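You operate a simulated robot arm through the tools that you are given. There is no shell and no other tool.

You are at the controls of a simulated robot arm. One attempt, no reset.

Task
Give the upturned sander three strokes of oil, then crank its spindle till the oil film shows.
Fine: swing the spout over the inlet before pumping and aside again before cranking. Where these are worked on the way, their far stop is far enough and under half their travel is too little: oil spout.

Only the result counts: the job must be done as asked and must still hold three seconds after the hand-in. Knocking over, shifting, dropping, spilling or breaking anything else fails it.

Robot
A 7-joint arm with a two-finger gripper, fixed in place. Base frame: the origin is at the foot of the arm, x ahead of it, y to its left, z up; the work surface is at about z = 0.88. Lengths are in m, angles in rad, forces in N, time in s.
With the tool pointing down near the work surface it reaches from about 0.34 to 0.72 m from the base axis. Its first joint turns from -1.152 to 1.152 rad. Payload 2.45 kg.
The tool frame sits at the grasp point between the pads (the TCP): z along the fingers, y along the line on which they close. The tips reach 0.026 m beyond it. The gripper opens to 0.096 m. The gripper's body begins 0.069 m behind the TCP.
Orientation is that of the tool frame in the base frame, as a unit quaternion [w, x, y, z]. With the fingers straight down and closing along the base's y, the tool's x points along the base's -x, its y along +y and its z along -z.

Tools
- The arm moves only by the tool arm_command. Its argument "steps" is one flat list of numbers, 7 for each row, row after row: the opening, from 0 (shut) to 1 (fully open), then the shift along the base's x, y, z in m, then the turn, a rotation vector about the base's x, y, z in rad. In form: [claw, x, y, z, ax, ay, az, claw, x, y, z, ax, ay, az, ...]. A call has 1 to 20 rows; each row is the pose to reach, as a shift and turn from the pose commanded when the call began. A row lasts 0.2 s, in which the tool goes at most 0.05 m and 0.15 rad; a call with a longer step from one row to the next is refused whole, and so is a gripper value outside its range. A pose out of reach is approached as far as the arm can. The call stops where the force on the tool passes 90 N (or 10 N more than at its start, if that is more) or the arm is blocked; 0.2 s more then pass. The fingers move at their own pace and stop on an object; they squeeze with about 22 N. The grip force told is the motor's: it shows also when the fingers shut on nothing. Time passes only in rows, and 0.2 s behind the last, so rows that repeat a pose let the fingers close. The reply holds the time, the measured pose of the TCP, the force on the tool along the base axes, the opening and the grip force, in the units named above and with some noise, with the torque about the TCP (base axes, N m) and any sound that the robot's microphone picked up.
- Cameras (640 x 400 px; columns grow to the right, rows downward): "scene" is fixed at [0.1777, -0.4035, 1.4439]; the picture's right is [0.73, -0.69, 0.00], its down [-0.38, -0.40, -0.83] and it looks along [0.57, 0.60, -0.55] (base axes); focal length 269 px, centre (320, 200). "wrist" rides on the gripper at [0.082, 0.003, -0.098] in the tool frame; the picture's right is [-0.04, 1.00, 0.00], its down [-0.73, -0.03, -0.68] and it looks along [-0.68, -0.03, 0.73] (tool axes); focal length 256 px, centre (320, 200). There is no depth. A picture from a camera that has moved, and an enlarged one, comes with that camera's place and axes in the base frame and with its lens. The place of the scene camera against the robot may be out by one fixed shift of up to 0.025 m in any direction.
- grab_frame(camera): a new picture of that camera. The clock stands still meanwhile.
- zoom(camera, box): a new picture of the part [left, top, right, bottom] of that camera's present view, enlarged. The clock stands still meanwhile.
- sign_off(): hands the job in; it is judged then, once.

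Nothing tells you positions but the pictures and the camera data. Unless the task says otherwise, let go and move clear before handing in.

The tools are called after "Emit:" as a command line: name --argument value ..., lists and objects as JSON in quotes. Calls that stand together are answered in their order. arm_command: Moves the arm, as the interface text tells. Its arguments: {"type":"object","properties":{"steps":{"type":"array"}},"required":["steps"]} The other tools are called the same way: grab_frame (camera) takes a picture; zoom (camera, box) takes an enlarged picture of a part of a camera's view; sign_off () hands the job in.

At the start:

```text
clock: 0.0
tcp_pos: [0.4557, -0.0954, 1.2553]
tool_rot: [0.001, 0.001, 1.0, 0.0]
contact_force: [-0.2, -0.4, 0.4]
moment: [0.0, 0.0, 0.01]
gripper_width: 0.0961
grasp_force: 0.1
```

scene: 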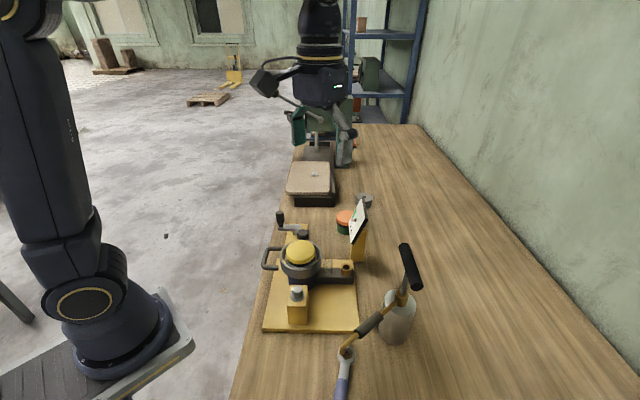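
wrist: 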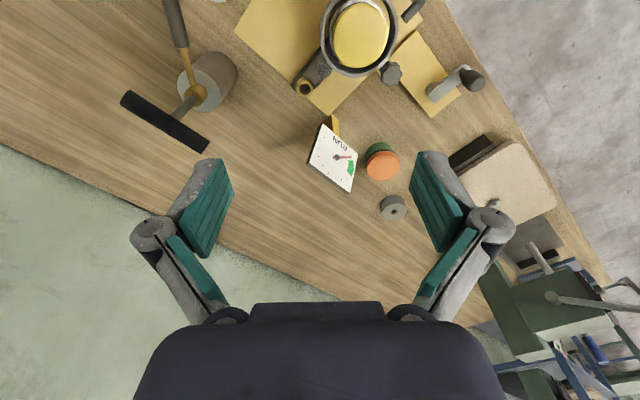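

I see an upturned sander on a yellow board with a crank, an oil can with a pump bar and a long spout, and a gauge. I will look closer before moving.

Emit:
zoom --camera "scene" --box '[230, 190, 390, 290]'

Emit:
zoom --camera "scene" --box '[290, 230, 450, 400]'

Emit:
zoom --camera "wrist" --box '[100, 0, 340, 150]'

Emit:
zoom --camera "wrist" --box '[280, 0, 520, 150]'

```text
4.00 times, centred on (310, 240) of scene
camera zoom: at [0.1777, -0.4035, 1.4439], right [0.73, -0.69, 0.0], down [-0.38, -0.4, -0.83], along [0.57, 0.6, -0.55], focal length 1074 px, centre (360, 40)
```

zoom: 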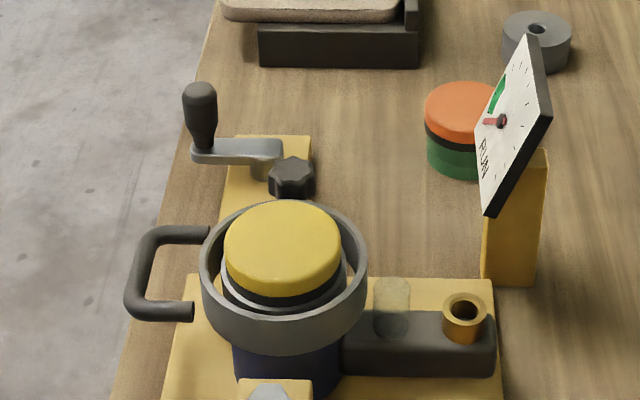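

```text
2.35 times, centred on (370, 315) of scene
camera zoom: at [0.1777, -0.4035, 1.4439], right [0.73, -0.69, 0.0], down [-0.38, -0.4, -0.83], along [0.57, 0.6, -0.55], focal length 632 px, centre (202, -71)
```

zoom: 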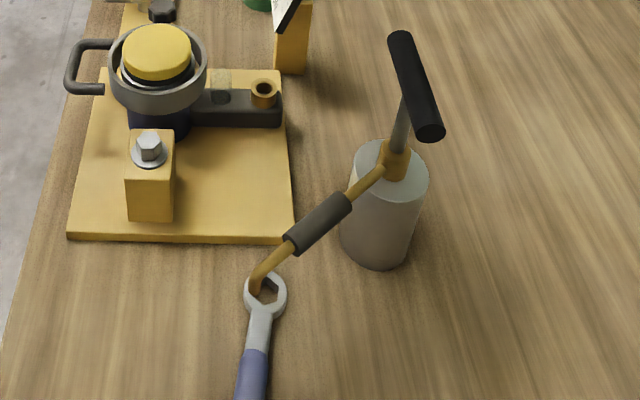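

```text
2.67 times, centred on (220, 75) of wrist
camera zoom: at [0.3746, -0.0913, 1.3524], right [0.04, 1.0, 0.0], down [0.73, -0.03, 0.68], along [0.68, -0.03, -0.73], focal length 683 px, centre (587, 533)
```

zoom: 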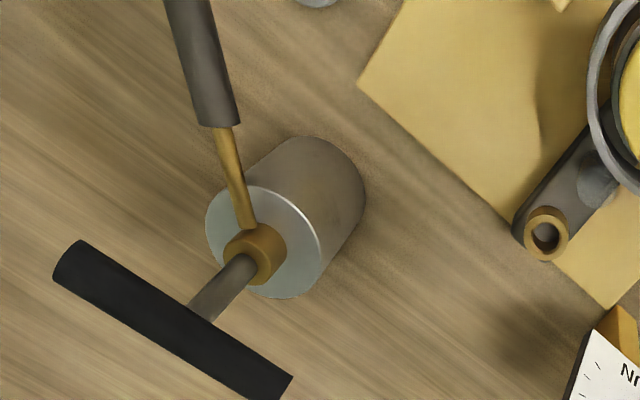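

```text
2.67 times, centred on (400, 75) of wrist
camera zoom: at [0.3746, -0.0913, 1.3524], right [0.04, 1.0, 0.0], down [0.73, -0.03, 0.68], along [0.68, -0.03, -0.73], focal length 683 px, centre (107, 533)
```

zoom: 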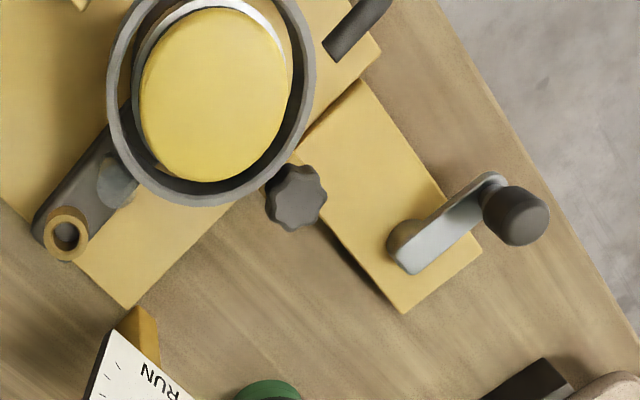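

I see the oil can at roughly (0.51, -0.28), the sander near (0.44, -0.04), the inlet near (0.515, -0.12) and the crank near (0.54, 0.09). I'll move the arm up here to get more wrist views for triangulation.

Emit:
arm_command --steps '[1, -0.02, 0.03, 0, 0, 0, 0, 1, -0.05, 0.06, 0, 0, 0, 0, 1, -0.08, 0.09, 0, 0, 0, 0, 1, -0.11, 0.12, 0, 0, 0, 0, 1, -0.11, 0.12, 0, 0, 0, 0]'

```text
clock: 1.2
tcp_pos: [0.3459, 0.0257, 1.2549]
tool_rot: [0.0, 0.001, 1.0, 0.0]
contact_force: [0.1, 1.4, 0.1]
moment: [-0.02, -0.04, 0.02]
gripper_width: 0.0962
grasp_force: 0.0
```

Emit:
grab_frame --camera "wrist"

Emit:
zoom --camera "wrist" --box '[160, 0, 400, 150]'

Emit:
zoom --camera "wrist" --box '[260, 60, 500, 210]'

```text
taken
camera wrist: at [0.2645, 0.0289, 1.3529], right [0.04, 1.0, 0.0], down [0.73, -0.03, 0.68], along [0.68, -0.03, -0.73], focal length 256 px, centre (320, 200)
```

wrist: 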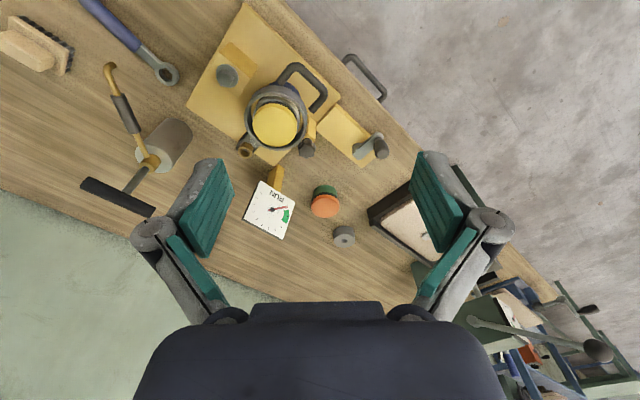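

```text
2.67 times, centred on (280, 75) of wrist
camera zoom: at [0.2645, 0.0289, 1.3529], right [0.04, 1.0, 0.0], down [0.73, -0.03, 0.68], along [0.68, -0.03, -0.73], focal length 683 px, centre (427, 533)
```

zoom: 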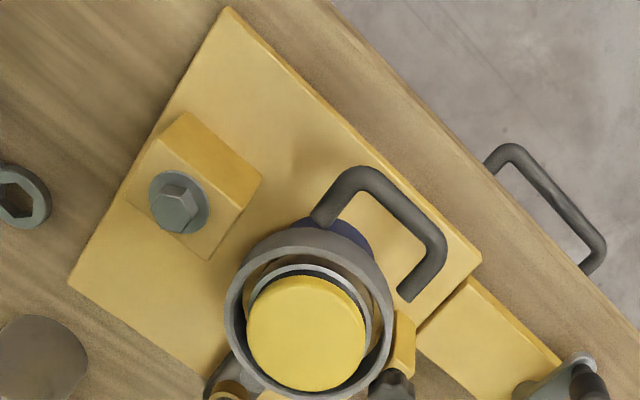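

```text
2.67 times, centred on (380, 135) of wrist
camera zoom: at [0.2645, 0.0289, 1.3529], right [0.04, 1.0, 0.0], down [0.73, -0.03, 0.68], along [0.68, -0.03, -0.73], focal length 683 px, centre (160, 373)
```

zoom: 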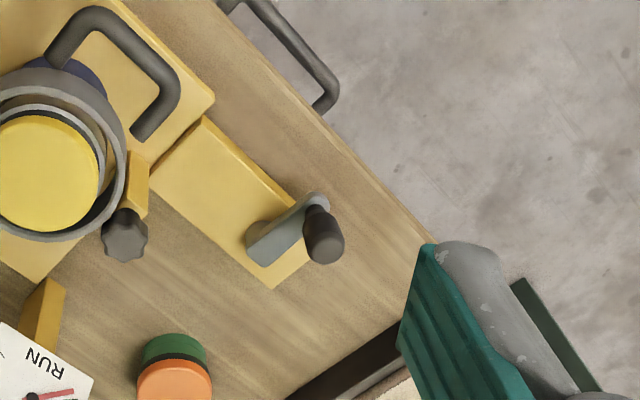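

I see the crank on its own plate, a star knob on the sander's side, and a gauge marked RUN. I'll zoom on the gauge, sight glass and can from this viewpoint.

Emit:
zoom --camera "wrist" --box '[230, 130, 350, 250]'

Emit:
zoom --camera "wrist" --box '[60, 50, 220, 230]'

Emit:
zoom --camera "scene" --box '[310, 190, 390, 290]'

Emit:
zoom --camera "scene" --box '[250, 200, 330, 250]'

```text
3.33 times, centred on (290, 190) of wrist
camera zoom: at [0.2645, 0.0289, 1.3529], right [0.04, 1.0, 0.0], down [0.73, -0.03, 0.68], along [0.68, -0.03, -0.73], focal length 853 px, centre (420, 233)
```

zoom: 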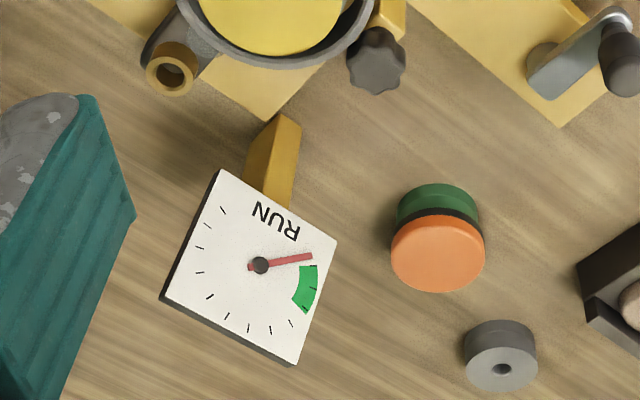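

```text
2.22 times, centred on (140, 140) of wrist
camera zoom: at [0.2645, 0.0289, 1.3529], right [0.04, 1.0, 0.0], down [0.73, -0.03, 0.68], along [0.68, -0.03, -0.73], focal length 569 px, centre (720, 333)
```

zoom: 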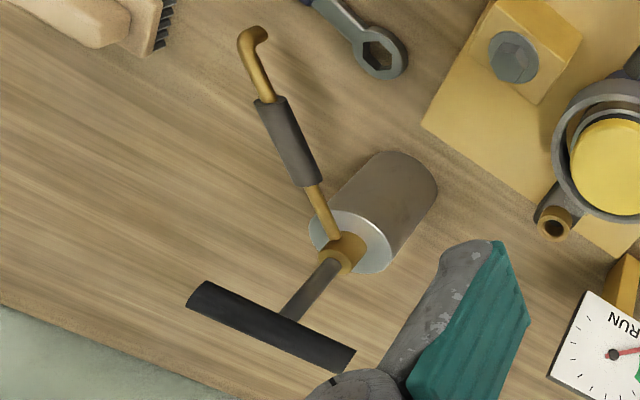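

```text
4.00 times, centred on (350, 240) of scene
camera zoom: at [0.1777, -0.4034, 1.4439], right [0.73, -0.69, 0.0], down [-0.38, -0.4, -0.83], along [0.57, 0.6, -0.55], focal length 1074 px, centre (200, 40)
```

zoom: 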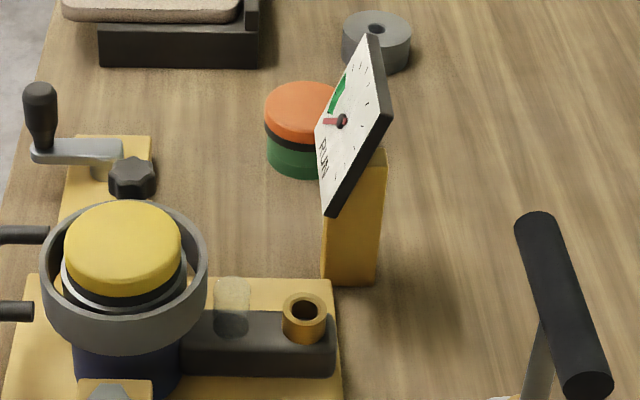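

```text
8.00 times, centred on (290, 225) of scene
camera zoom: at [0.1777, -0.4034, 1.4439], right [0.73, -0.69, 0.0], down [-0.38, -0.4, -0.83], along [0.57, 0.6, -0.55], focal length 2148 px, centre (560, 0)
```

zoom: 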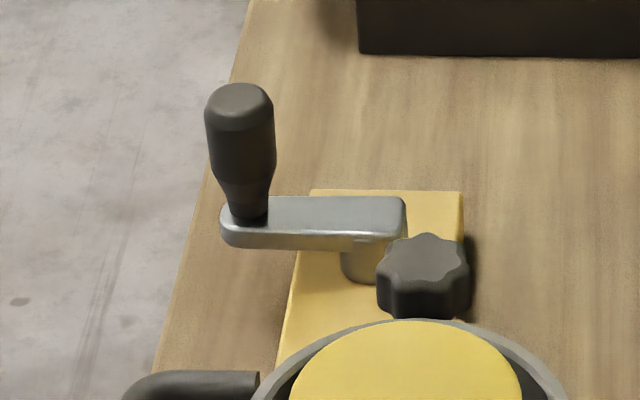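

I now have rough triangulations: T-bar at about (0.50, -0.27, 1.08), can axis about (0.503, -0.272). I'll move to the can side for a better view of the spout.

Emit:
arm_command --steps '[1, 0.01, -0.04, 0, 0, 0, 0, 1, 0.02, -0.085, 0, 0, 0, 0, 1, 0.03, -0.13, 0, 0, 0, 0, 1, 0.035, -0.175, 0, 0, 0, 0, 1, 0.04, -0.22, 0, 0, 0, 0, 1, 0.04, -0.25, 0, 0, 0, 0, 1, 0.04, -0.25, 0, 0, 0, 0]'

Emit:
grab_frame --camera "wrist"

Emit:
zoom --camera "wrist" --box '[200, 0, 440, 200]'

```text
clock: 2.8
tcp_pos: [0.3853, -0.224, 1.2542]
tool_rot: [0.0, 0.0, 1.0, 0.0]
contact_force: [-0.1, 0.2, -0.3]
moment: [0.01, -0.01, -0.03]
gripper_width: 0.096
grasp_force: 0.0
```

```text
taken
camera wrist: at [0.3051, -0.2209, 1.3522], right [0.04, 1.0, 0.0], down [0.73, -0.03, 0.68], along [0.68, -0.03, -0.73], focal length 256 px, centre (320, 200)
```

wrist: 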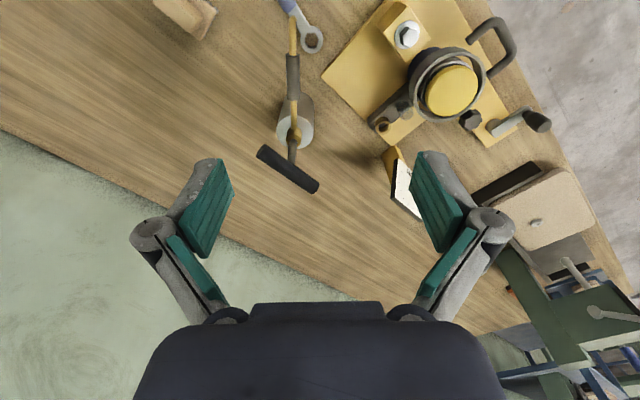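

```text
2.00 times, centred on (320, 100) of wrist
camera zoom: at [0.3051, -0.2209, 1.3522], right [0.04, 1.0, 0.0], down [0.73, -0.03, 0.68], along [0.68, -0.03, -0.73], focal length 512 px, centre (320, 400)
```

zoom: 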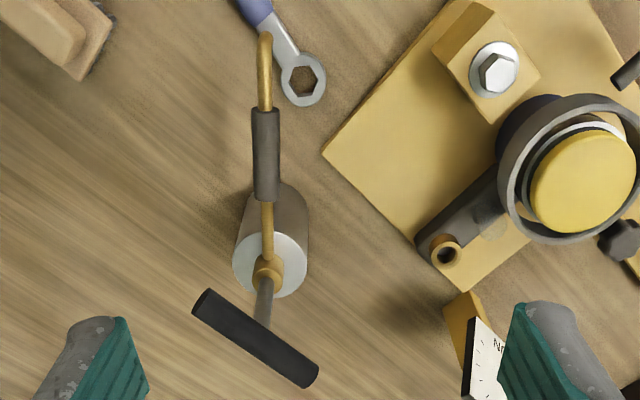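

I place the can axis at about (0.502, -0.270), the spout sleeve at (0.415, -0.261, 0.985) pointing along -x, and the inlet at (0.518, -0.120, 0.938). I'll come down above the sleeve with fingers partly open and check alignment.

Emit:
arm_command --steps '[0.6, 0.01, -0.012, -0.04, 0, 0, -0.05, 0.6, 0.02, -0.025, -0.08, 0, 0, -0.096, 0.6, 0.029, -0.038, -0.12, 0, 0, -0.096, 0.6, 0.029, -0.038, -0.155, 0, 0, -0.096, 0.6, 0.029, -0.038, -0.195, 0, 0, -0.096, 0.6, 0.029, -0.038, -0.195, 0, 0, -0.096]'

Emit:
grab_frame --camera "wrist"

Emit:
grab_frame --camera "scene"

```text
clock: 4.2
tcp_pos: [0.4166, -0.263, 1.058]
tool_rot: [0.0, 0.048, 0.999, 0.0]
contact_force: [-0.7, 0.3, 0.2]
moment: [0.01, 0.0, -0.04]
gripper_width: 0.0575
grasp_force: 0.0
```

```text
taken
camera wrist: at [0.3363, -0.2522, 1.1568], right [0.14, 0.99, 0.0], down [0.73, -0.1, 0.68], along [0.67, -0.09, -0.73], focal length 256 px, centre (320, 200)
```

wrist: 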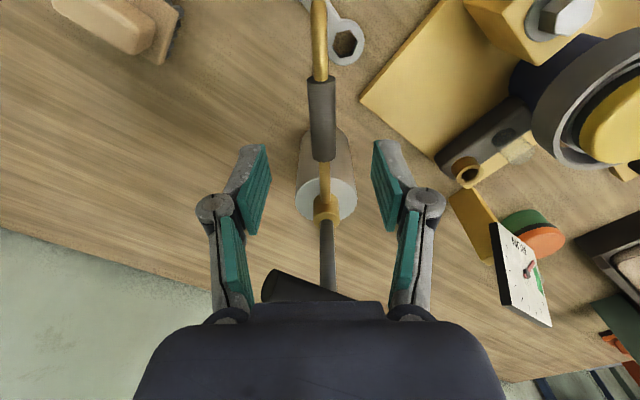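

```text
taken
```

scene: 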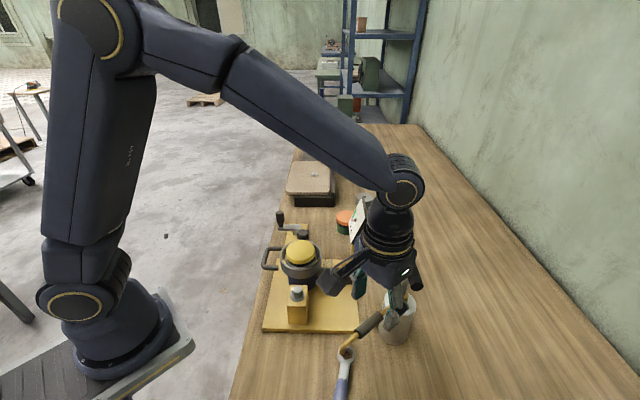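

The sleeve sits centred between the fingers. I'll lower onto it and close to a loose cage.

Emit:
arm_command --steps '[0.6, 0, 0, -0.035, 0, 0, 0, 0.6, 0, 0, -0.068, 0, 0, 0, 0.4, 0, 0, -0.068, 0, 0, 0, 0.25, 0, 0, -0.068, 0, 0, 0, 0.25, 0, 0, -0.068, 0, 0, 0]'

Emit:
grab_frame --camera "wrist"

Emit:
zoom --camera "scene" --box '[300, 230, 460, 380]'

```text
clock: 5.4
tcp_pos: [0.4155, -0.2625, 0.9923]
tool_rot: [0.0, 0.048, 0.999, 0.0]
contact_force: [-0.1, -0.1, 0.4]
moment: [0.03, -0.02, -0.02]
gripper_width: 0.024
grasp_force: 0.0
```

```text
taken
camera wrist: at [0.3348, -0.251, 1.0908], right [0.14, 0.99, 0.0], down [0.73, -0.1, 0.68], along [0.67, -0.09, -0.73], focal length 256 px, centre (320, 200)
```

wrist: 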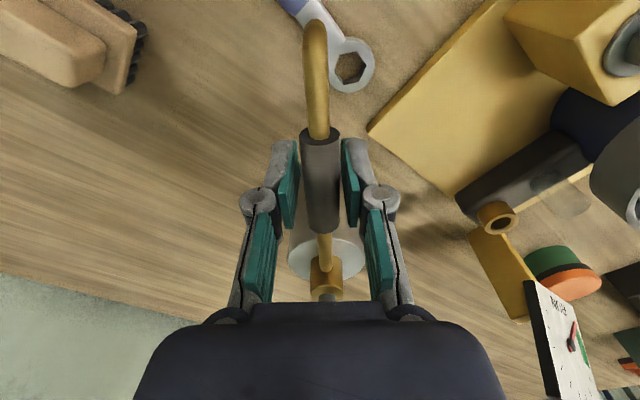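

```text
2.67 times, centred on (380, 305) of scene
camera zoom: at [0.1777, -0.4035, 1.4439], right [0.73, -0.69, 0.0], down [-0.38, -0.4, -0.83], along [0.57, 0.6, -0.55], focal length 716 px, centre (160, -80)
```

zoom: 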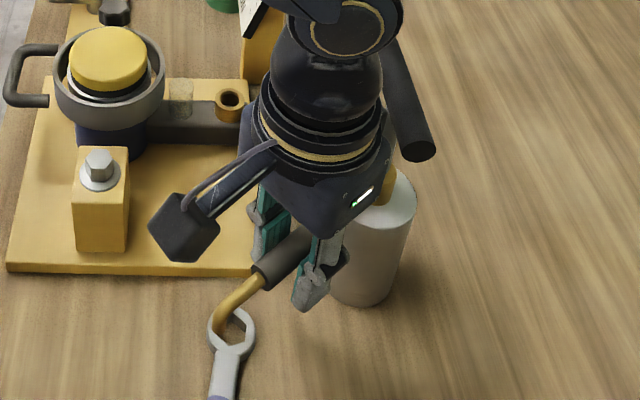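

The sleeve is caged between the pads. I'll sweep it on an arc about the can axis, yawing the tool along, first about 42 degrees.

Emit:
arm_command --steps '[0.25, 0.0013, 0.009, 0, 0, 0, -0.1047, 0.25, 0.0035, 0.0178, 0, 0, 0, -0.2094, 0.25, 0.0066, 0.0263, 0, 0, 0, -0.3142, 0.25, 0.0106, 0.0345, 0, 0, 0, -0.4189, 0.25, 0.0154, 0.0422, 0, 0, 0, -0.5236, 0.25, 0.021, 0.0494, 0, 0, 0, -0.6283, 0.25, 0.0273, 0.0559, 0, 0, 0, -0.733]'

Emit:
grab_frame --camera "wrist"

Emit:
grab_frame --camera "scene"

```text
clock: 7.0
tcp_pos: [0.4422, -0.2064, 0.9893]
tool_rot: [0.0, 0.404, 0.915, 0.0]
contact_force: [-0.5, 0.1, -0.8]
moment: [0.0, 0.01, 0.0]
gripper_width: 0.0244
grasp_force: 0.3
```

```text
taken
camera wrist: at [0.3899, -0.1445, 1.0885], right [0.77, 0.64, 0.0], down [0.47, -0.56, 0.68], along [0.44, -0.52, -0.73], focal length 256 px, centre (320, 200)
```

wrist: 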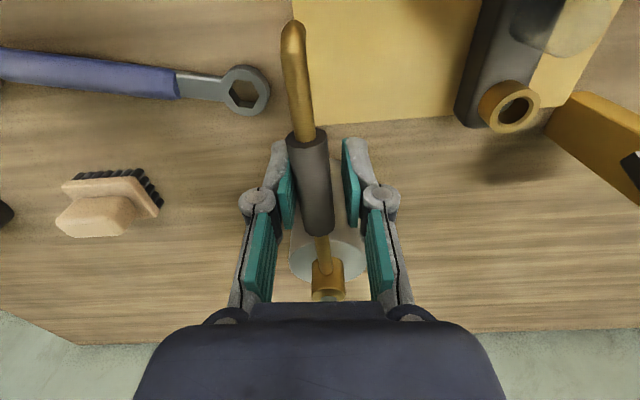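

```text
taken
```

scene: 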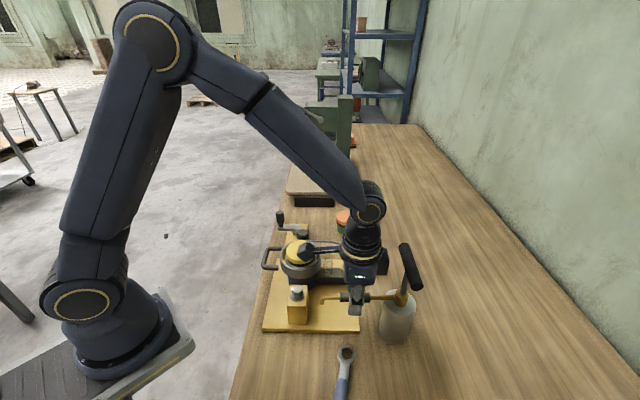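

The spout follows smoothly and the T-bar stays put. I'll continue the arc to about 88 degrees, then check its alignment over the inlet.

Emit:
arm_command --steps '[0.25, 0.007, 0.0058, 0, 0, 0, -0.1047, 0.25, 0.0145, 0.0109, 0, 0, 0, -0.2094, 0.25, 0.0225, 0.0152, 0, 0, 0, -0.3142, 0.25, 0.0309, 0.0186, 0, 0, 0, -0.4189, 0.25, 0.0397, 0.0211, 0, 0, 0, -0.5236, 0.25, 0.0486, 0.0227, 0, 0, 0, -0.6283, 0.25, 0.0577, 0.0233, 0, 0, 0, -0.733, 0.25, 0.0622, 0.0233, 0, 0, 0, -0.7854]'

Emit:
grab_frame --camera "wrist"

Emit:
zoom --camera "scene" --box '[300, 230, 440, 350]'

```text
clock: 8.8
tcp_pos: [0.5056, -0.1838, 0.9906]
tool_rot: [0.0, 0.724, 0.69, 0.0]
contact_force: [-0.1, 1.1, 0.5]
moment: [-0.01, -0.01, -0.02]
gripper_width: 0.0246
grasp_force: 0.4
```

```text
taken
camera wrist: at [0.513, -0.1021, 1.0883], right [1.0, -0.09, 0.0], down [-0.06, -0.73, 0.68], along [-0.06, -0.68, -0.73], focal length 256 px, centre (320, 200)
```

wrist: 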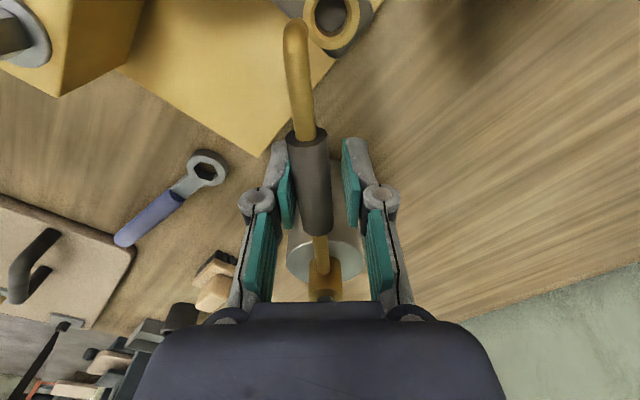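

```text
3.33 times, centred on (370, 290) of scene
camera zoom: at [0.1777, -0.4035, 1.4439], right [0.73, -0.69, 0.0], down [-0.38, -0.4, -0.83], along [0.57, 0.6, -0.55], focal length 895 px, centre (153, -100)
```

zoom: 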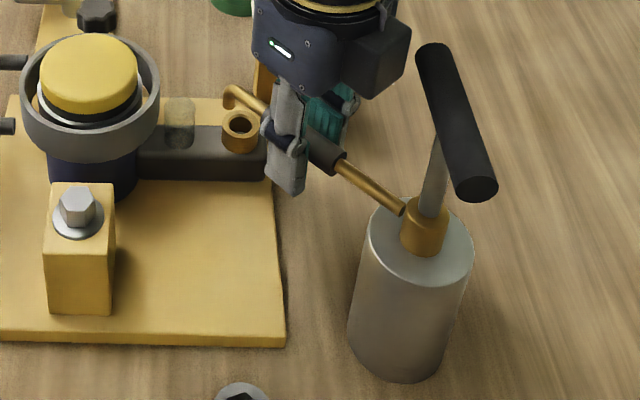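

The spout is near 90 degrees and the inlet lies at about 84 degrees. I'll nudge on by 6 degrees in small steps, watching for a stop.

Emit:
arm_command --steps '[0.25, 0.0023, -0.0001, 0, 0, 0, -0.0262, 0.25, 0.0045, -0.0003, 0, 0, 0, -0.0524, 0.25, 0.0068, -0.0005, 0, 0, 0, -0.0785, 0.25, 0.0091, -0.0008, 0, 0, 0, -0.1047, 0.25, 0.0091, -0.0008, 0, 0, 0, -0.1047]'

Emit:
grab_frame --camera "wrist"

Emit:
zoom --camera "scene" --box '[300, 230, 440, 350]'

```text
clock: 10.0
tcp_pos: [0.5139, -0.1825, 0.9901]
tool_rot: [0.001, 0.758, 0.652, 0.0]
contact_force: [-2.5, 0.9, -0.1]
moment: [0.03, 0.0, 0.03]
gripper_width: 0.0257
grasp_force: 1.7
```

```text
taken
camera wrist: at [0.5295, -0.1036, 1.0891], right [0.98, -0.19, 0.0], down [-0.14, -0.72, 0.68], along [-0.13, -0.67, -0.73], focal length 256 px, centre (320, 200)
```

wrist: 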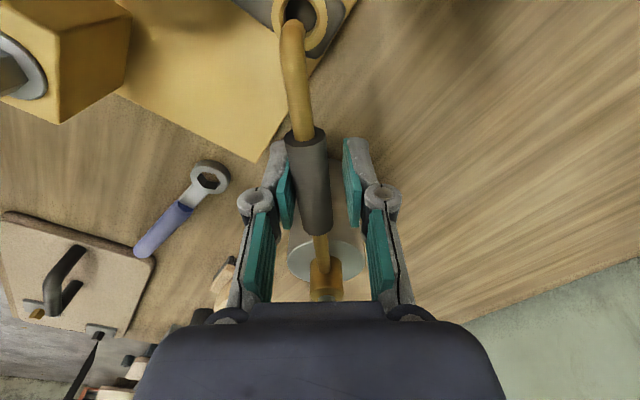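

```text
3.33 times, centred on (370, 290) of scene
camera zoom: at [0.1777, -0.4034, 1.4439], right [0.73, -0.69, 0.0], down [-0.38, -0.4, -0.83], along [0.57, 0.6, -0.55], focal length 895 px, centre (153, -100)
```

zoom: 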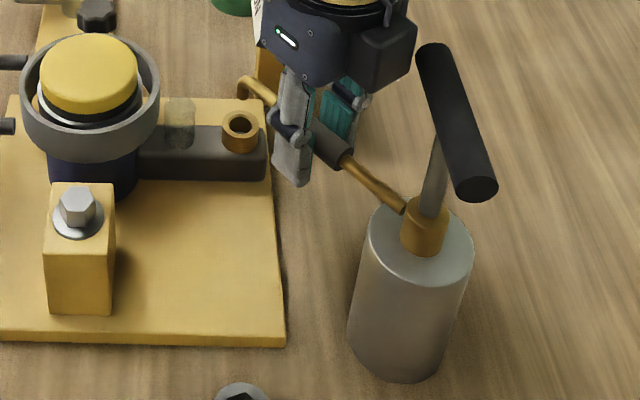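

The spout tip now projects right over the inlet, and I feel a small resistance, likely the far stop. I'll push another couple of millimetres to confirm.

Emit:
arm_command --steps '[0.25, 0.0015, -0.0002, 0, 0, 0, -0.0175, 0.25, 0.003, -0.0004, 0, 0, 0, -0.035, 0.25, 0.003, -0.0004, 0, 0, 0, -0.035]'

Emit:
zoom --camera "wrist" --box '[240, 0, 400, 100]'

Emit:
zoom --camera "scene" --box '[310, 230, 390, 290]'

```text
clock: 10.8
tcp_pos: [0.515, -0.1841, 0.9901]
tool_rot: [-0.001, 0.769, 0.639, -0.001]
contact_force: [-9.9, -1.3, -2.6]
moment: [-0.02, -0.04, 0.17]
gripper_width: 0.0302
grasp_force: 4.9
```

```text
4.00 times, centred on (320, 50) of wrist
camera zoom: at [0.5347, -0.105, 1.0889], right [0.97, -0.22, 0.0], down [-0.16, -0.72, 0.68], along [-0.15, -0.66, -0.73], focal length 1024 px, centre (320, 800)
```

zoom: 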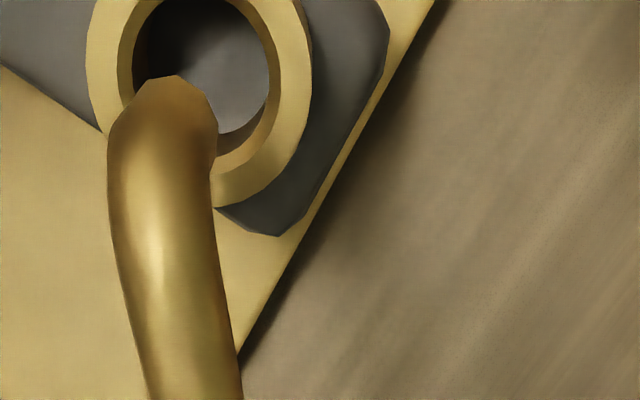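

```text
6.67 times, centred on (350, 260) of scene
camera zoom: at [0.1775, -0.4035, 1.4439], right [0.73, -0.69, 0.0], down [-0.38, -0.4, -0.83], along [0.57, 0.6, -0.55], focal length 1790 px, centre (120, -200)
```

zoom: 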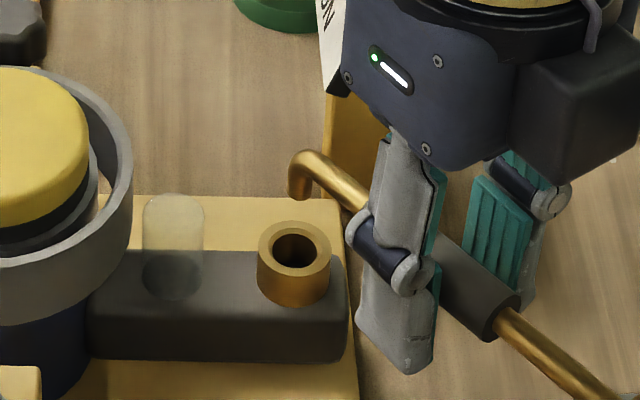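

The spout is firmly at its far stop with its hook tip over the inlet. I'll back off, open, rise clear and look at the result.

Emit:
arm_command --steps '[0.25, -0.003, 0.0003, 0, 0, 0, 0.03, 0.4, -0.003, 0.0003, 0, 0, 0, 0.03, 0.6, -0.003, 0.0003, 0, 0, 0, 0.03, 0.6, -0.003, 0.0003, 0, 0, 0, 0.03, 0.6, -0.003, 0.0003, 0.04, 0, 0, 0.03, 0.6, -0.003, 0.0003, 0.085, 0, 0, 0.03, 0.6, -0.003, 0.0003, 0.13, 0, 0, 0.03, 0.6, -0.003, 0.0003, 0.18, 0, 0, 0.03, 0.6, -0.003, 0.0003, 0.21, 0, 0, 0.03]'

Emit:
grab_frame --camera "wrist"

Emit:
grab_frame --camera "scene"

Emit:
zoom --camera "scene" --box '[310, 230, 450, 350]'

```text
clock: 12.8
tcp_pos: [0.5157, -0.1834, 1.1995]
tool_rot: [0.0, 0.759, 0.651, 0.001]
contact_force: [-0.6, -0.4, -0.3]
moment: [0.02, -0.03, 0.02]
gripper_width: 0.0576
grasp_force: 0.0
```

```text
taken
camera wrist: at [0.5318, -0.1033, 1.2981], right [0.98, -0.19, 0.0], down [-0.14, -0.72, 0.68], along [-0.13, -0.67, -0.73], focal length 256 px, centre (320, 200)
```

wrist: 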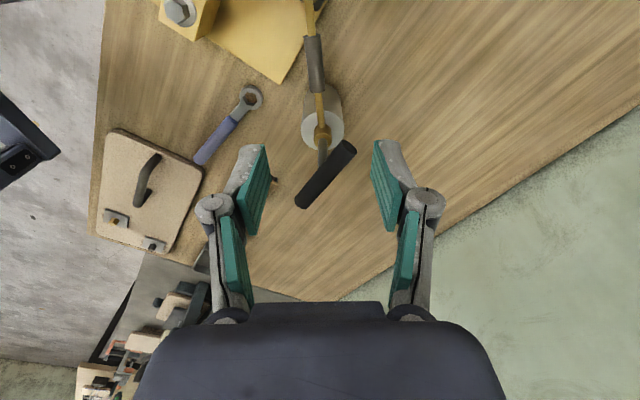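

```text
taken
```

scene: 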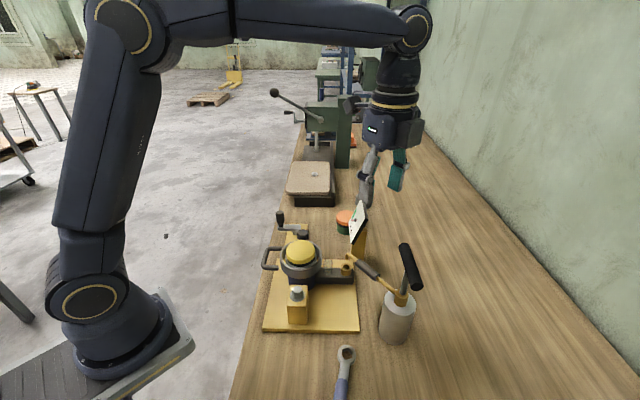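

```text
3.33 times, centred on (380, 290) of scene
camera zoom: at [0.1777, -0.4034, 1.4439], right [0.73, -0.69, 0.0], down [-0.38, -0.4, -0.83], along [0.57, 0.6, -0.55], focal length 895 px, centre (120, -100)
```

zoom: 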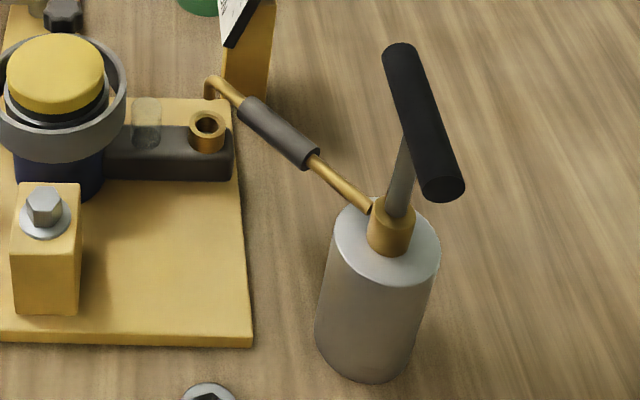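

The spout tip is over the inlet. The T-bar centre refines to about (0.5025, -0.270) with its top near z 1.09; I'll close the fingers and go above it.

Emit:
arm_command --steps '[0.3, -0.005, -0.03, 0, 0, 0, 0, 0, -0.01, -0.06, 0, 0, 0, 0, 0, -0.0132, -0.0866, 0, 0, 0, 0, 0, -0.0132, -0.0866, -0.025, 0, 0, 0, 0, -0.0132, -0.0866, -0.05, 0, 0, 0, 0, -0.0132, -0.0866, -0.06, 0, 0, 0, 0, -0.0132, -0.0866, -0.06, 0, 0, 0]'

Emit:
grab_frame --camera "wrist"

Emit:
zoom --camera "scene" --box '[330, 180, 470, 350]'

```text
clock: 14.4
tcp_pos: [0.5004, -0.2703, 1.1405]
tool_rot: [0.0, 0.759, 0.651, 0.0]
contact_force: [0.4, 0.2, 0.4]
moment: [-0.01, 0.0, 0.02]
gripper_width: 0.0
grasp_force: 21.4
```

```text
taken
camera wrist: at [0.516, -0.1909, 1.2395], right [0.98, -0.19, 0.0], down [-0.14, -0.72, 0.68], along [-0.13, -0.67, -0.73], focal length 256 px, centre (320, 200)
```

wrist: 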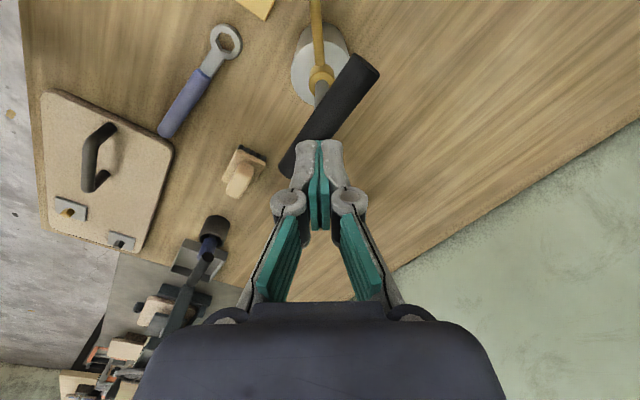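

```text
2.35 times, centred on (400, 265) of scene
camera zoom: at [0.1777, -0.4035, 1.4439], right [0.73, -0.69, 0.0], down [-0.38, -0.4, -0.83], along [0.57, 0.6, -0.55], focal length 632 px, centre (132, 47)
```

zoom: 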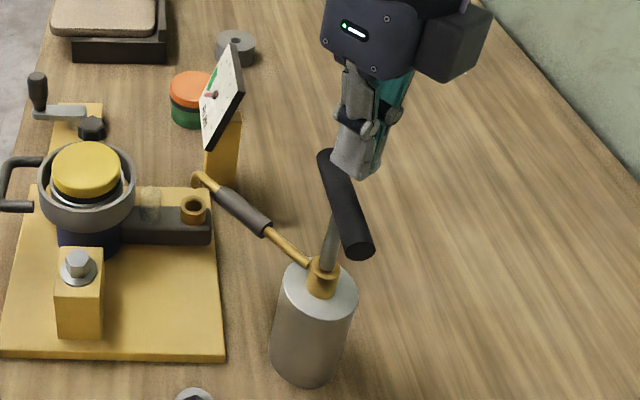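

The closed fingertips sit right above the T-bar's middle. I'll go down in small steps and watch force and sound.

Emit:
arm_command --steps '[0, 0.002, 0, -0.01, 0, 0, 0, 0, 0.002, 0, -0.02, 0, 0, 0, 0, 0.002, 0, -0.028, 0, 0, 0, 0, 0.002, 0, -0.034, 0, 0, 0, 0, 0.002, 0, -0.04, 0, 0, 0]'

Emit:
zoom --camera "scene" --box '[330, 180, 470, 350]'

```text
clock: 15.6
tcp_pos: [0.5018, -0.2702, 1.1017]
tool_rot: [0.0, 0.759, 0.651, 0.0]
contact_force: [1.1, 0.8, 3.4]
moment: [0.04, -0.02, 0.02]
gripper_width: 0.0062
grasp_force: 28.3
```

```text
2.35 times, centred on (400, 265) of scene
camera zoom: at [0.1777, -0.4034, 1.4439], right [0.73, -0.69, 0.0], down [-0.38, -0.4, -0.83], along [0.57, 0.6, -0.55], focal length 632 px, centre (132, 47)
```

zoom: 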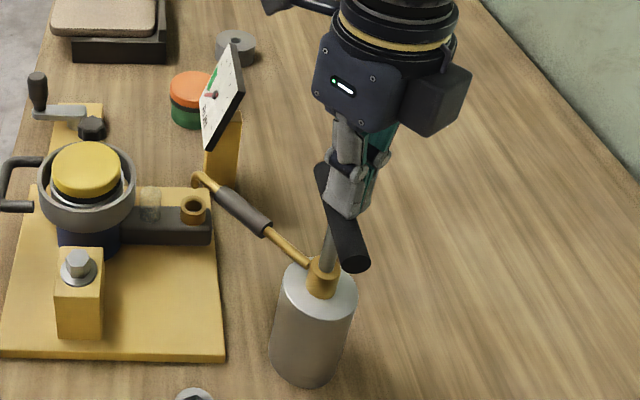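

The bar yields with only about 3 N and moved slightly, but it is wedging the fingers apart. I'll lift off to see whether it springs back, then realign.

Emit:
arm_command --steps '[0, 0, 0, 0.015, 0, 0, 0, 0, 0, 0, 0.03, 0, 0, 0, 0, 0, 0, 0.05, 0, 0, 0, 0, 0, 0, 0.05, 0, 0, 0]'

Emit:
zoom --camera "scene" --box '[330, 180, 470, 350]'

Emit:
grab_frame --camera "wrist"

```text
clock: 16.6
tcp_pos: [0.5029, -0.2706, 1.152]
tool_rot: [0.0, 0.759, 0.651, 0.0]
contact_force: [-0.6, 0.4, 0.1]
moment: [-0.01, 0.02, 0.02]
gripper_width: 0.0
grasp_force: 27.9
```

```text
2.35 times, centred on (400, 265) of scene
camera zoom: at [0.1777, -0.4035, 1.4439], right [0.73, -0.69, 0.0], down [-0.38, -0.4, -0.83], along [0.57, 0.6, -0.55], focal length 632 px, centre (132, 47)
```

zoom: 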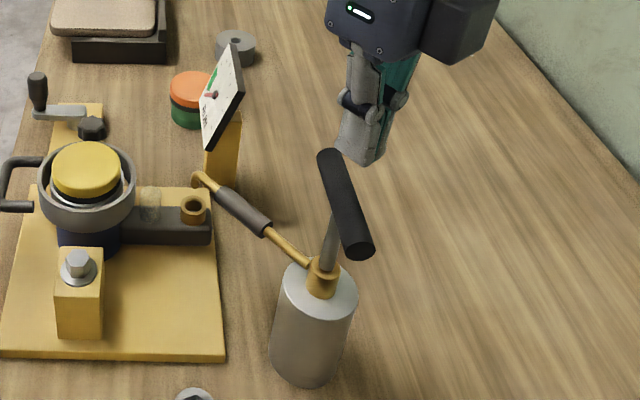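

```text
taken
camera wrist: at [0.5193, -0.1903, 1.2496], right [0.98, -0.19, 0.0], down [-0.14, -0.72, 0.68], along [-0.13, -0.67, -0.73], focal length 256 px, centre (320, 200)
```

wrist: 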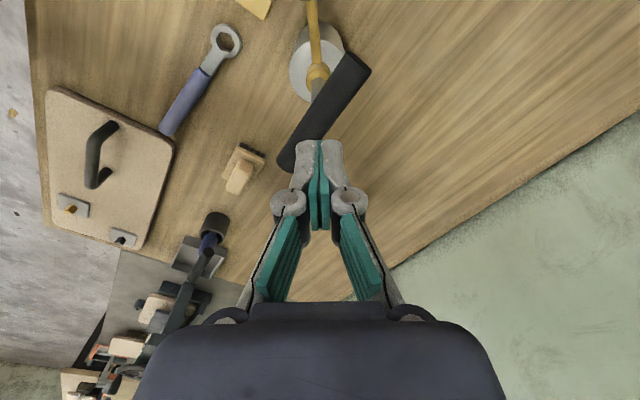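

The bar springs back on its own. I'll turn the tool so both closed fingers lie along the bar (about 41 degrees), so it cannot wedge between them.

Emit:
arm_command --steps '[0, 0, 0, 0, 0, 0, 0.13, 0, 0, 0, 0, 0, 0, 0.26, 0, 0, 0, 0, 0, 0, 0.39, 0, 0, 0, 0, 0, 0, 0.52, 0, 0, 0, 0, 0, 0, 0.65, 0, 0, 0, 0, 0, 0, 0.78, 0, 0, 0, 0, 0, 0, 0.866, 0, 0, 0, 0, 0, 0, 0.866]'

Emit:
grab_frame --camera "wrist"

Emit:
zoom --camera "scene" --box '[330, 180, 470, 350]'

```text
clock: 18.4
tcp_pos: [0.5024, -0.2712, 1.1521]
tool_rot: [-0.001, 0.416, 0.91, 0.0]
contact_force: [0.2, 0.7, -0.6]
moment: [0.02, -0.01, 0.02]
gripper_width: 0.0
grasp_force: 28.4
```

```text
taken
camera wrist: at [0.4518, -0.2069, 1.25], right [0.78, 0.62, 0.0], down [0.46, -0.57, 0.68], along [0.42, -0.53, -0.73], focal length 256 px, centre (320, 200)
```

wrist: 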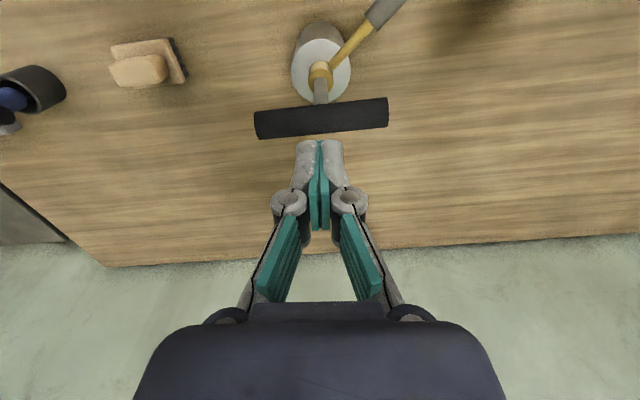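

```text
2.35 times, centred on (400, 265) of scene
camera zoom: at [0.1777, -0.4035, 1.4439], right [0.73, -0.69, 0.0], down [-0.38, -0.4, -0.83], along [0.57, 0.6, -0.55], focal length 632 px, centre (132, 47)
```

zoom: 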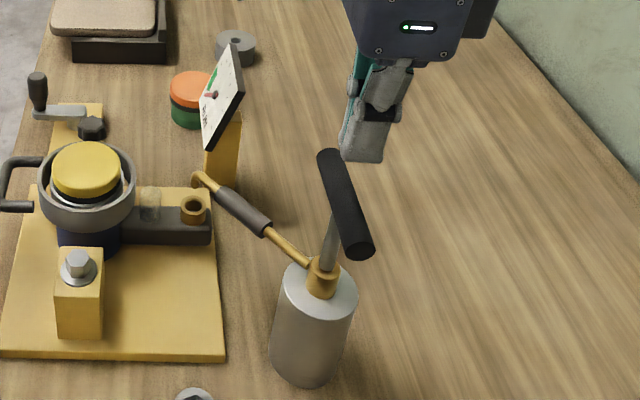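

Now the fingers line up with the bar. I'll correct the small offset and press down gradually to find the full stroke depth.

Emit:
arm_command --steps '[0, -0.001, 0.0015, -0.01, 0, 0, 0.09, 0, -0.001, 0.0015, -0.025, 0, 0, 0.09, 0, -0.001, 0.0015, -0.035, 0, 0, 0.09, 0, -0.001, 0.0015, -0.042, 0, 0, 0.09, 0, -0.001, 0.0015, -0.05, 0, 0, 0.09, 0, -0.001, 0.0015, -0.056, 0, 0, 0.09]'

Emit:
zoom --camera "scene" --box '[330, 180, 470, 350]'

Emit:
grab_frame --camera "wrist"

```text
clock: 19.8
tcp_pos: [0.5011, -0.2706, 1.0956]
tool_rot: [0.001, 0.374, 0.927, 0.0]
contact_force: [-1.8, -3.0, 2.7]
moment: [-0.08, 0.05, 0.0]
gripper_width: 0.0061
grasp_force: 28.7
```

```text
2.35 times, centred on (400, 265) of scene
camera zoom: at [0.1776, -0.4035, 1.4439], right [0.73, -0.69, 0.0], down [-0.38, -0.4, -0.83], along [0.57, 0.6, -0.55], focal length 632 px, centre (132, 47)
```

zoom: 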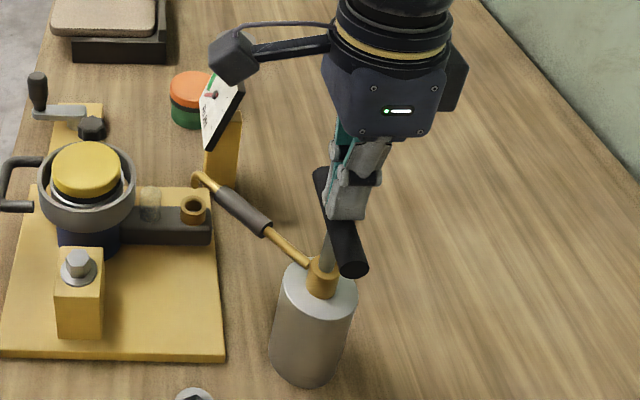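

```text
taken
camera wrist: at [0.4455, -0.2109, 1.1937], right [0.72, 0.69, 0.0], down [0.51, -0.53, 0.68], along [0.47, -0.49, -0.73], focal length 256 px, centre (320, 200)
```

wrist: 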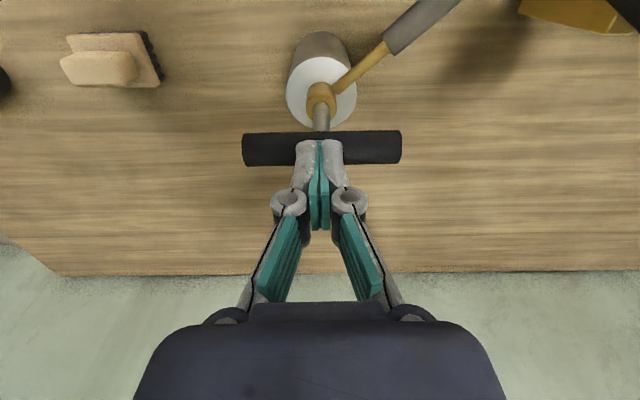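

The bar has gone down about 15 mm at under 3 N. I'll keep pressing to find the bottom of the stroke.

Emit:
arm_command --steps '[0, 0, 0, -0.006, 0, 0, 0, 0, 0, 0, -0.012, 0, 0, 0, 0, 0, 0, -0.018, 0, 0, 0, 0, 0, 0, -0.024, 0, 0, 0]'

Emit:
zoom --camera "scene" --box '[330, 180, 470, 350]'

Emit:
grab_frame --camera "wrist"

```text
clock: 20.8
tcp_pos: [0.5019, -0.2687, 1.0753]
tool_rot: [0.004, 0.375, 0.927, -0.001]
contact_force: [-1.8, -2.2, 25.8]
moment: [-0.04, 0.01, -0.02]
gripper_width: 0.006
grasp_force: 28.5
```

```text
2.35 times, centred on (400, 265) of scene
camera zoom: at [0.1773, -0.4033, 1.444], right [0.73, -0.69, 0.0], down [-0.38, -0.4, -0.83], along [0.57, 0.6, -0.55], focal length 632 px, centre (132, 47)
```

zoom: 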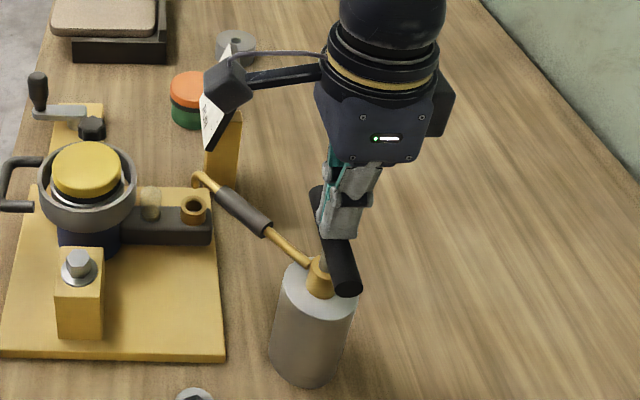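

```text
taken
camera wrist: at [0.4446, -0.2093, 1.1719], right [0.72, 0.69, 0.0], down [0.5, -0.53, 0.68], along [0.47, -0.49, -0.73], focal length 256 px, centre (320, 200)
```

wrist: 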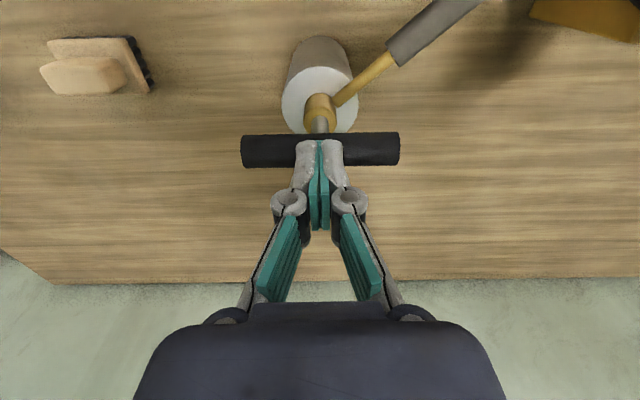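

At about 26 N the stroke has bottomed out. I'll lift fully so the bar returns, and check the sight glass.

Emit:
arm_command --steps '[0, 0, 0, 0, 0, 0, 0, 0, 0, 0, 0.02, 0, 0, 0, 0, 0, 0, 0.04, 0, 0, 0, 0, 0, 0, 0.056, 0, 0, 0, 0, 0, 0, 0.056, 0, 0, 0]'

Emit:
zoom --camera "scene" --box '[330, 180, 470, 350]'

Emit:
zoom --camera "scene" --box '[320, 240, 400, 290]'

Emit:
grab_frame --camera "wrist"

```text
clock: 22.0
tcp_pos: [0.5021, -0.2691, 1.1267]
tool_rot: [-0.001, 0.375, 0.927, 0.0]
contact_force: [-0.3, -0.7, 0.3]
moment: [-0.05, 0.03, 0.0]
gripper_width: 0.0
grasp_force: 28.7
```

```text
2.35 times, centred on (400, 265) of scene
camera zoom: at [0.1777, -0.4035, 1.4439], right [0.73, -0.69, 0.0], down [-0.38, -0.4, -0.83], along [0.57, 0.6, -0.55], focal length 632 px, centre (132, 47)
```

zoom: 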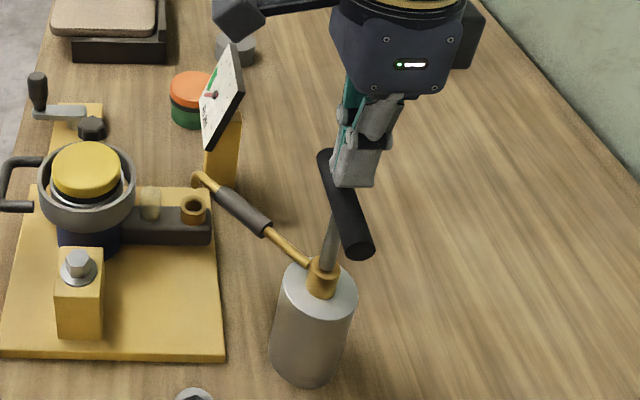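

```text
8.00 times, centred on (360, 265) of scene
camera zoom: at [0.1777, -0.4035, 1.4439], right [0.73, -0.69, 0.0], down [-0.38, -0.4, -0.83], along [0.57, 0.6, -0.55], focal length 2148 px, centre (0, -320)
```

zoom: 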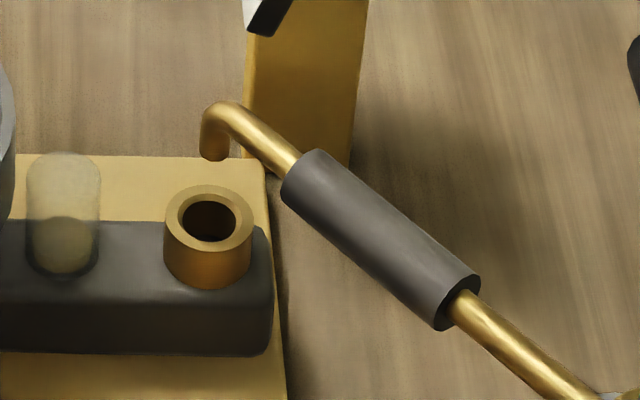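

```text
taken
camera wrist: at [0.4456, -0.2107, 1.2264], right [0.72, 0.69, 0.0], down [0.51, -0.53, 0.68], along [0.47, -0.49, -0.73], focal length 256 px, centre (320, 200)
```

wrist: 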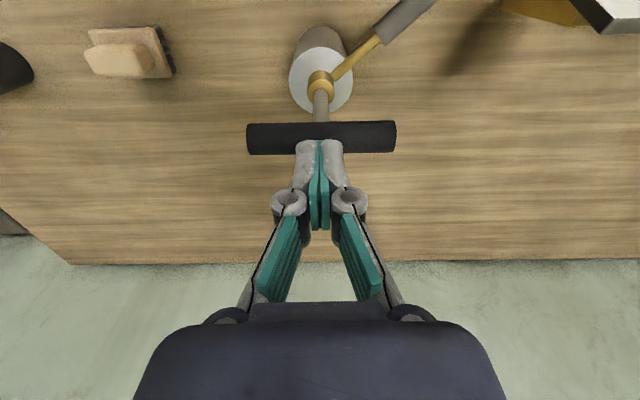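

One stroke is done: the sight glass shows a yellowish tint. I'll look at it closely to gauge the level before stroke two.

Emit:
zoom --camera "scene" --box '[316, 252, 340, 280]'

Emit:
arm_command --steps '[0, 0, 0, -0.015, 0, 0, 0, 0, 0, 0, -0.025, 0, 0, 0, 0, 0, 0, -0.033, 0, 0, 0, 0, 0, 0, -0.041, 0, 0, 0, 0, 0, 0, -0.048, 0, 0, 0, 0, 0, 0, -0.0545, 0, 0, 0]'

Emit:
zoom --camera "scene" --box '[330, 180, 470, 350]'

```text
14.29 times, centred on (328, 266) of scene
camera zoom: at [0.1777, -0.4035, 1.4439], right [0.73, -0.69, 0.0], down [-0.38, -0.4, -0.83], along [0.57, 0.6, -0.55], focal length 3837 px, centre (206, -743)
```

zoom: 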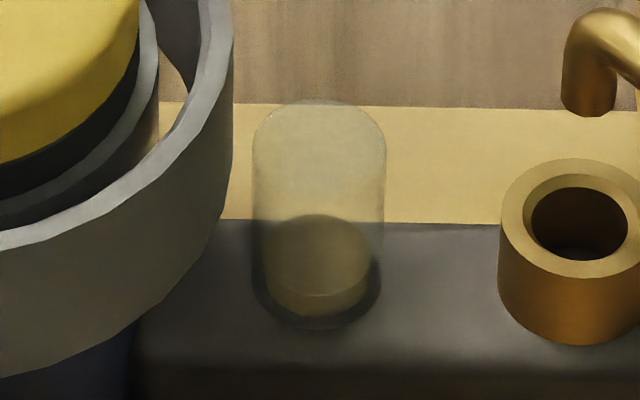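

```text
clock: 23.4
tcp_pos: [0.5004, -0.2694, 1.0737]
tool_rot: [0.003, 0.374, 0.927, -0.001]
contact_force: [-1.9, 0.6, 23.1]
moment: [0.01, 0.05, -0.03]
gripper_width: 0.0059
grasp_force: 28.0
```

```text
2.35 times, centred on (400, 265) of scene
camera zoom: at [0.1773, -0.4032, 1.444], right [0.73, -0.69, 0.0], down [-0.38, -0.4, -0.83], along [0.57, 0.6, -0.55], focal length 632 px, centre (132, 47)
```

zoom: 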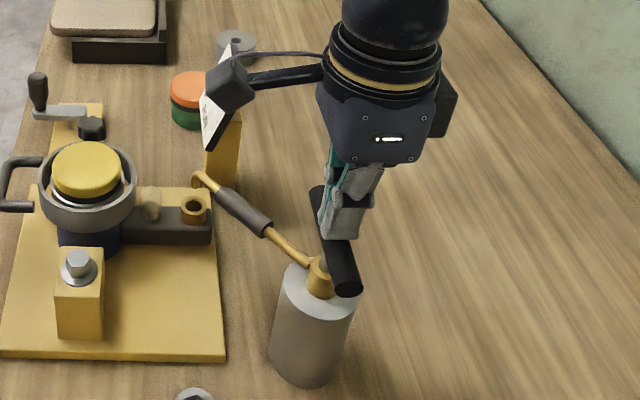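

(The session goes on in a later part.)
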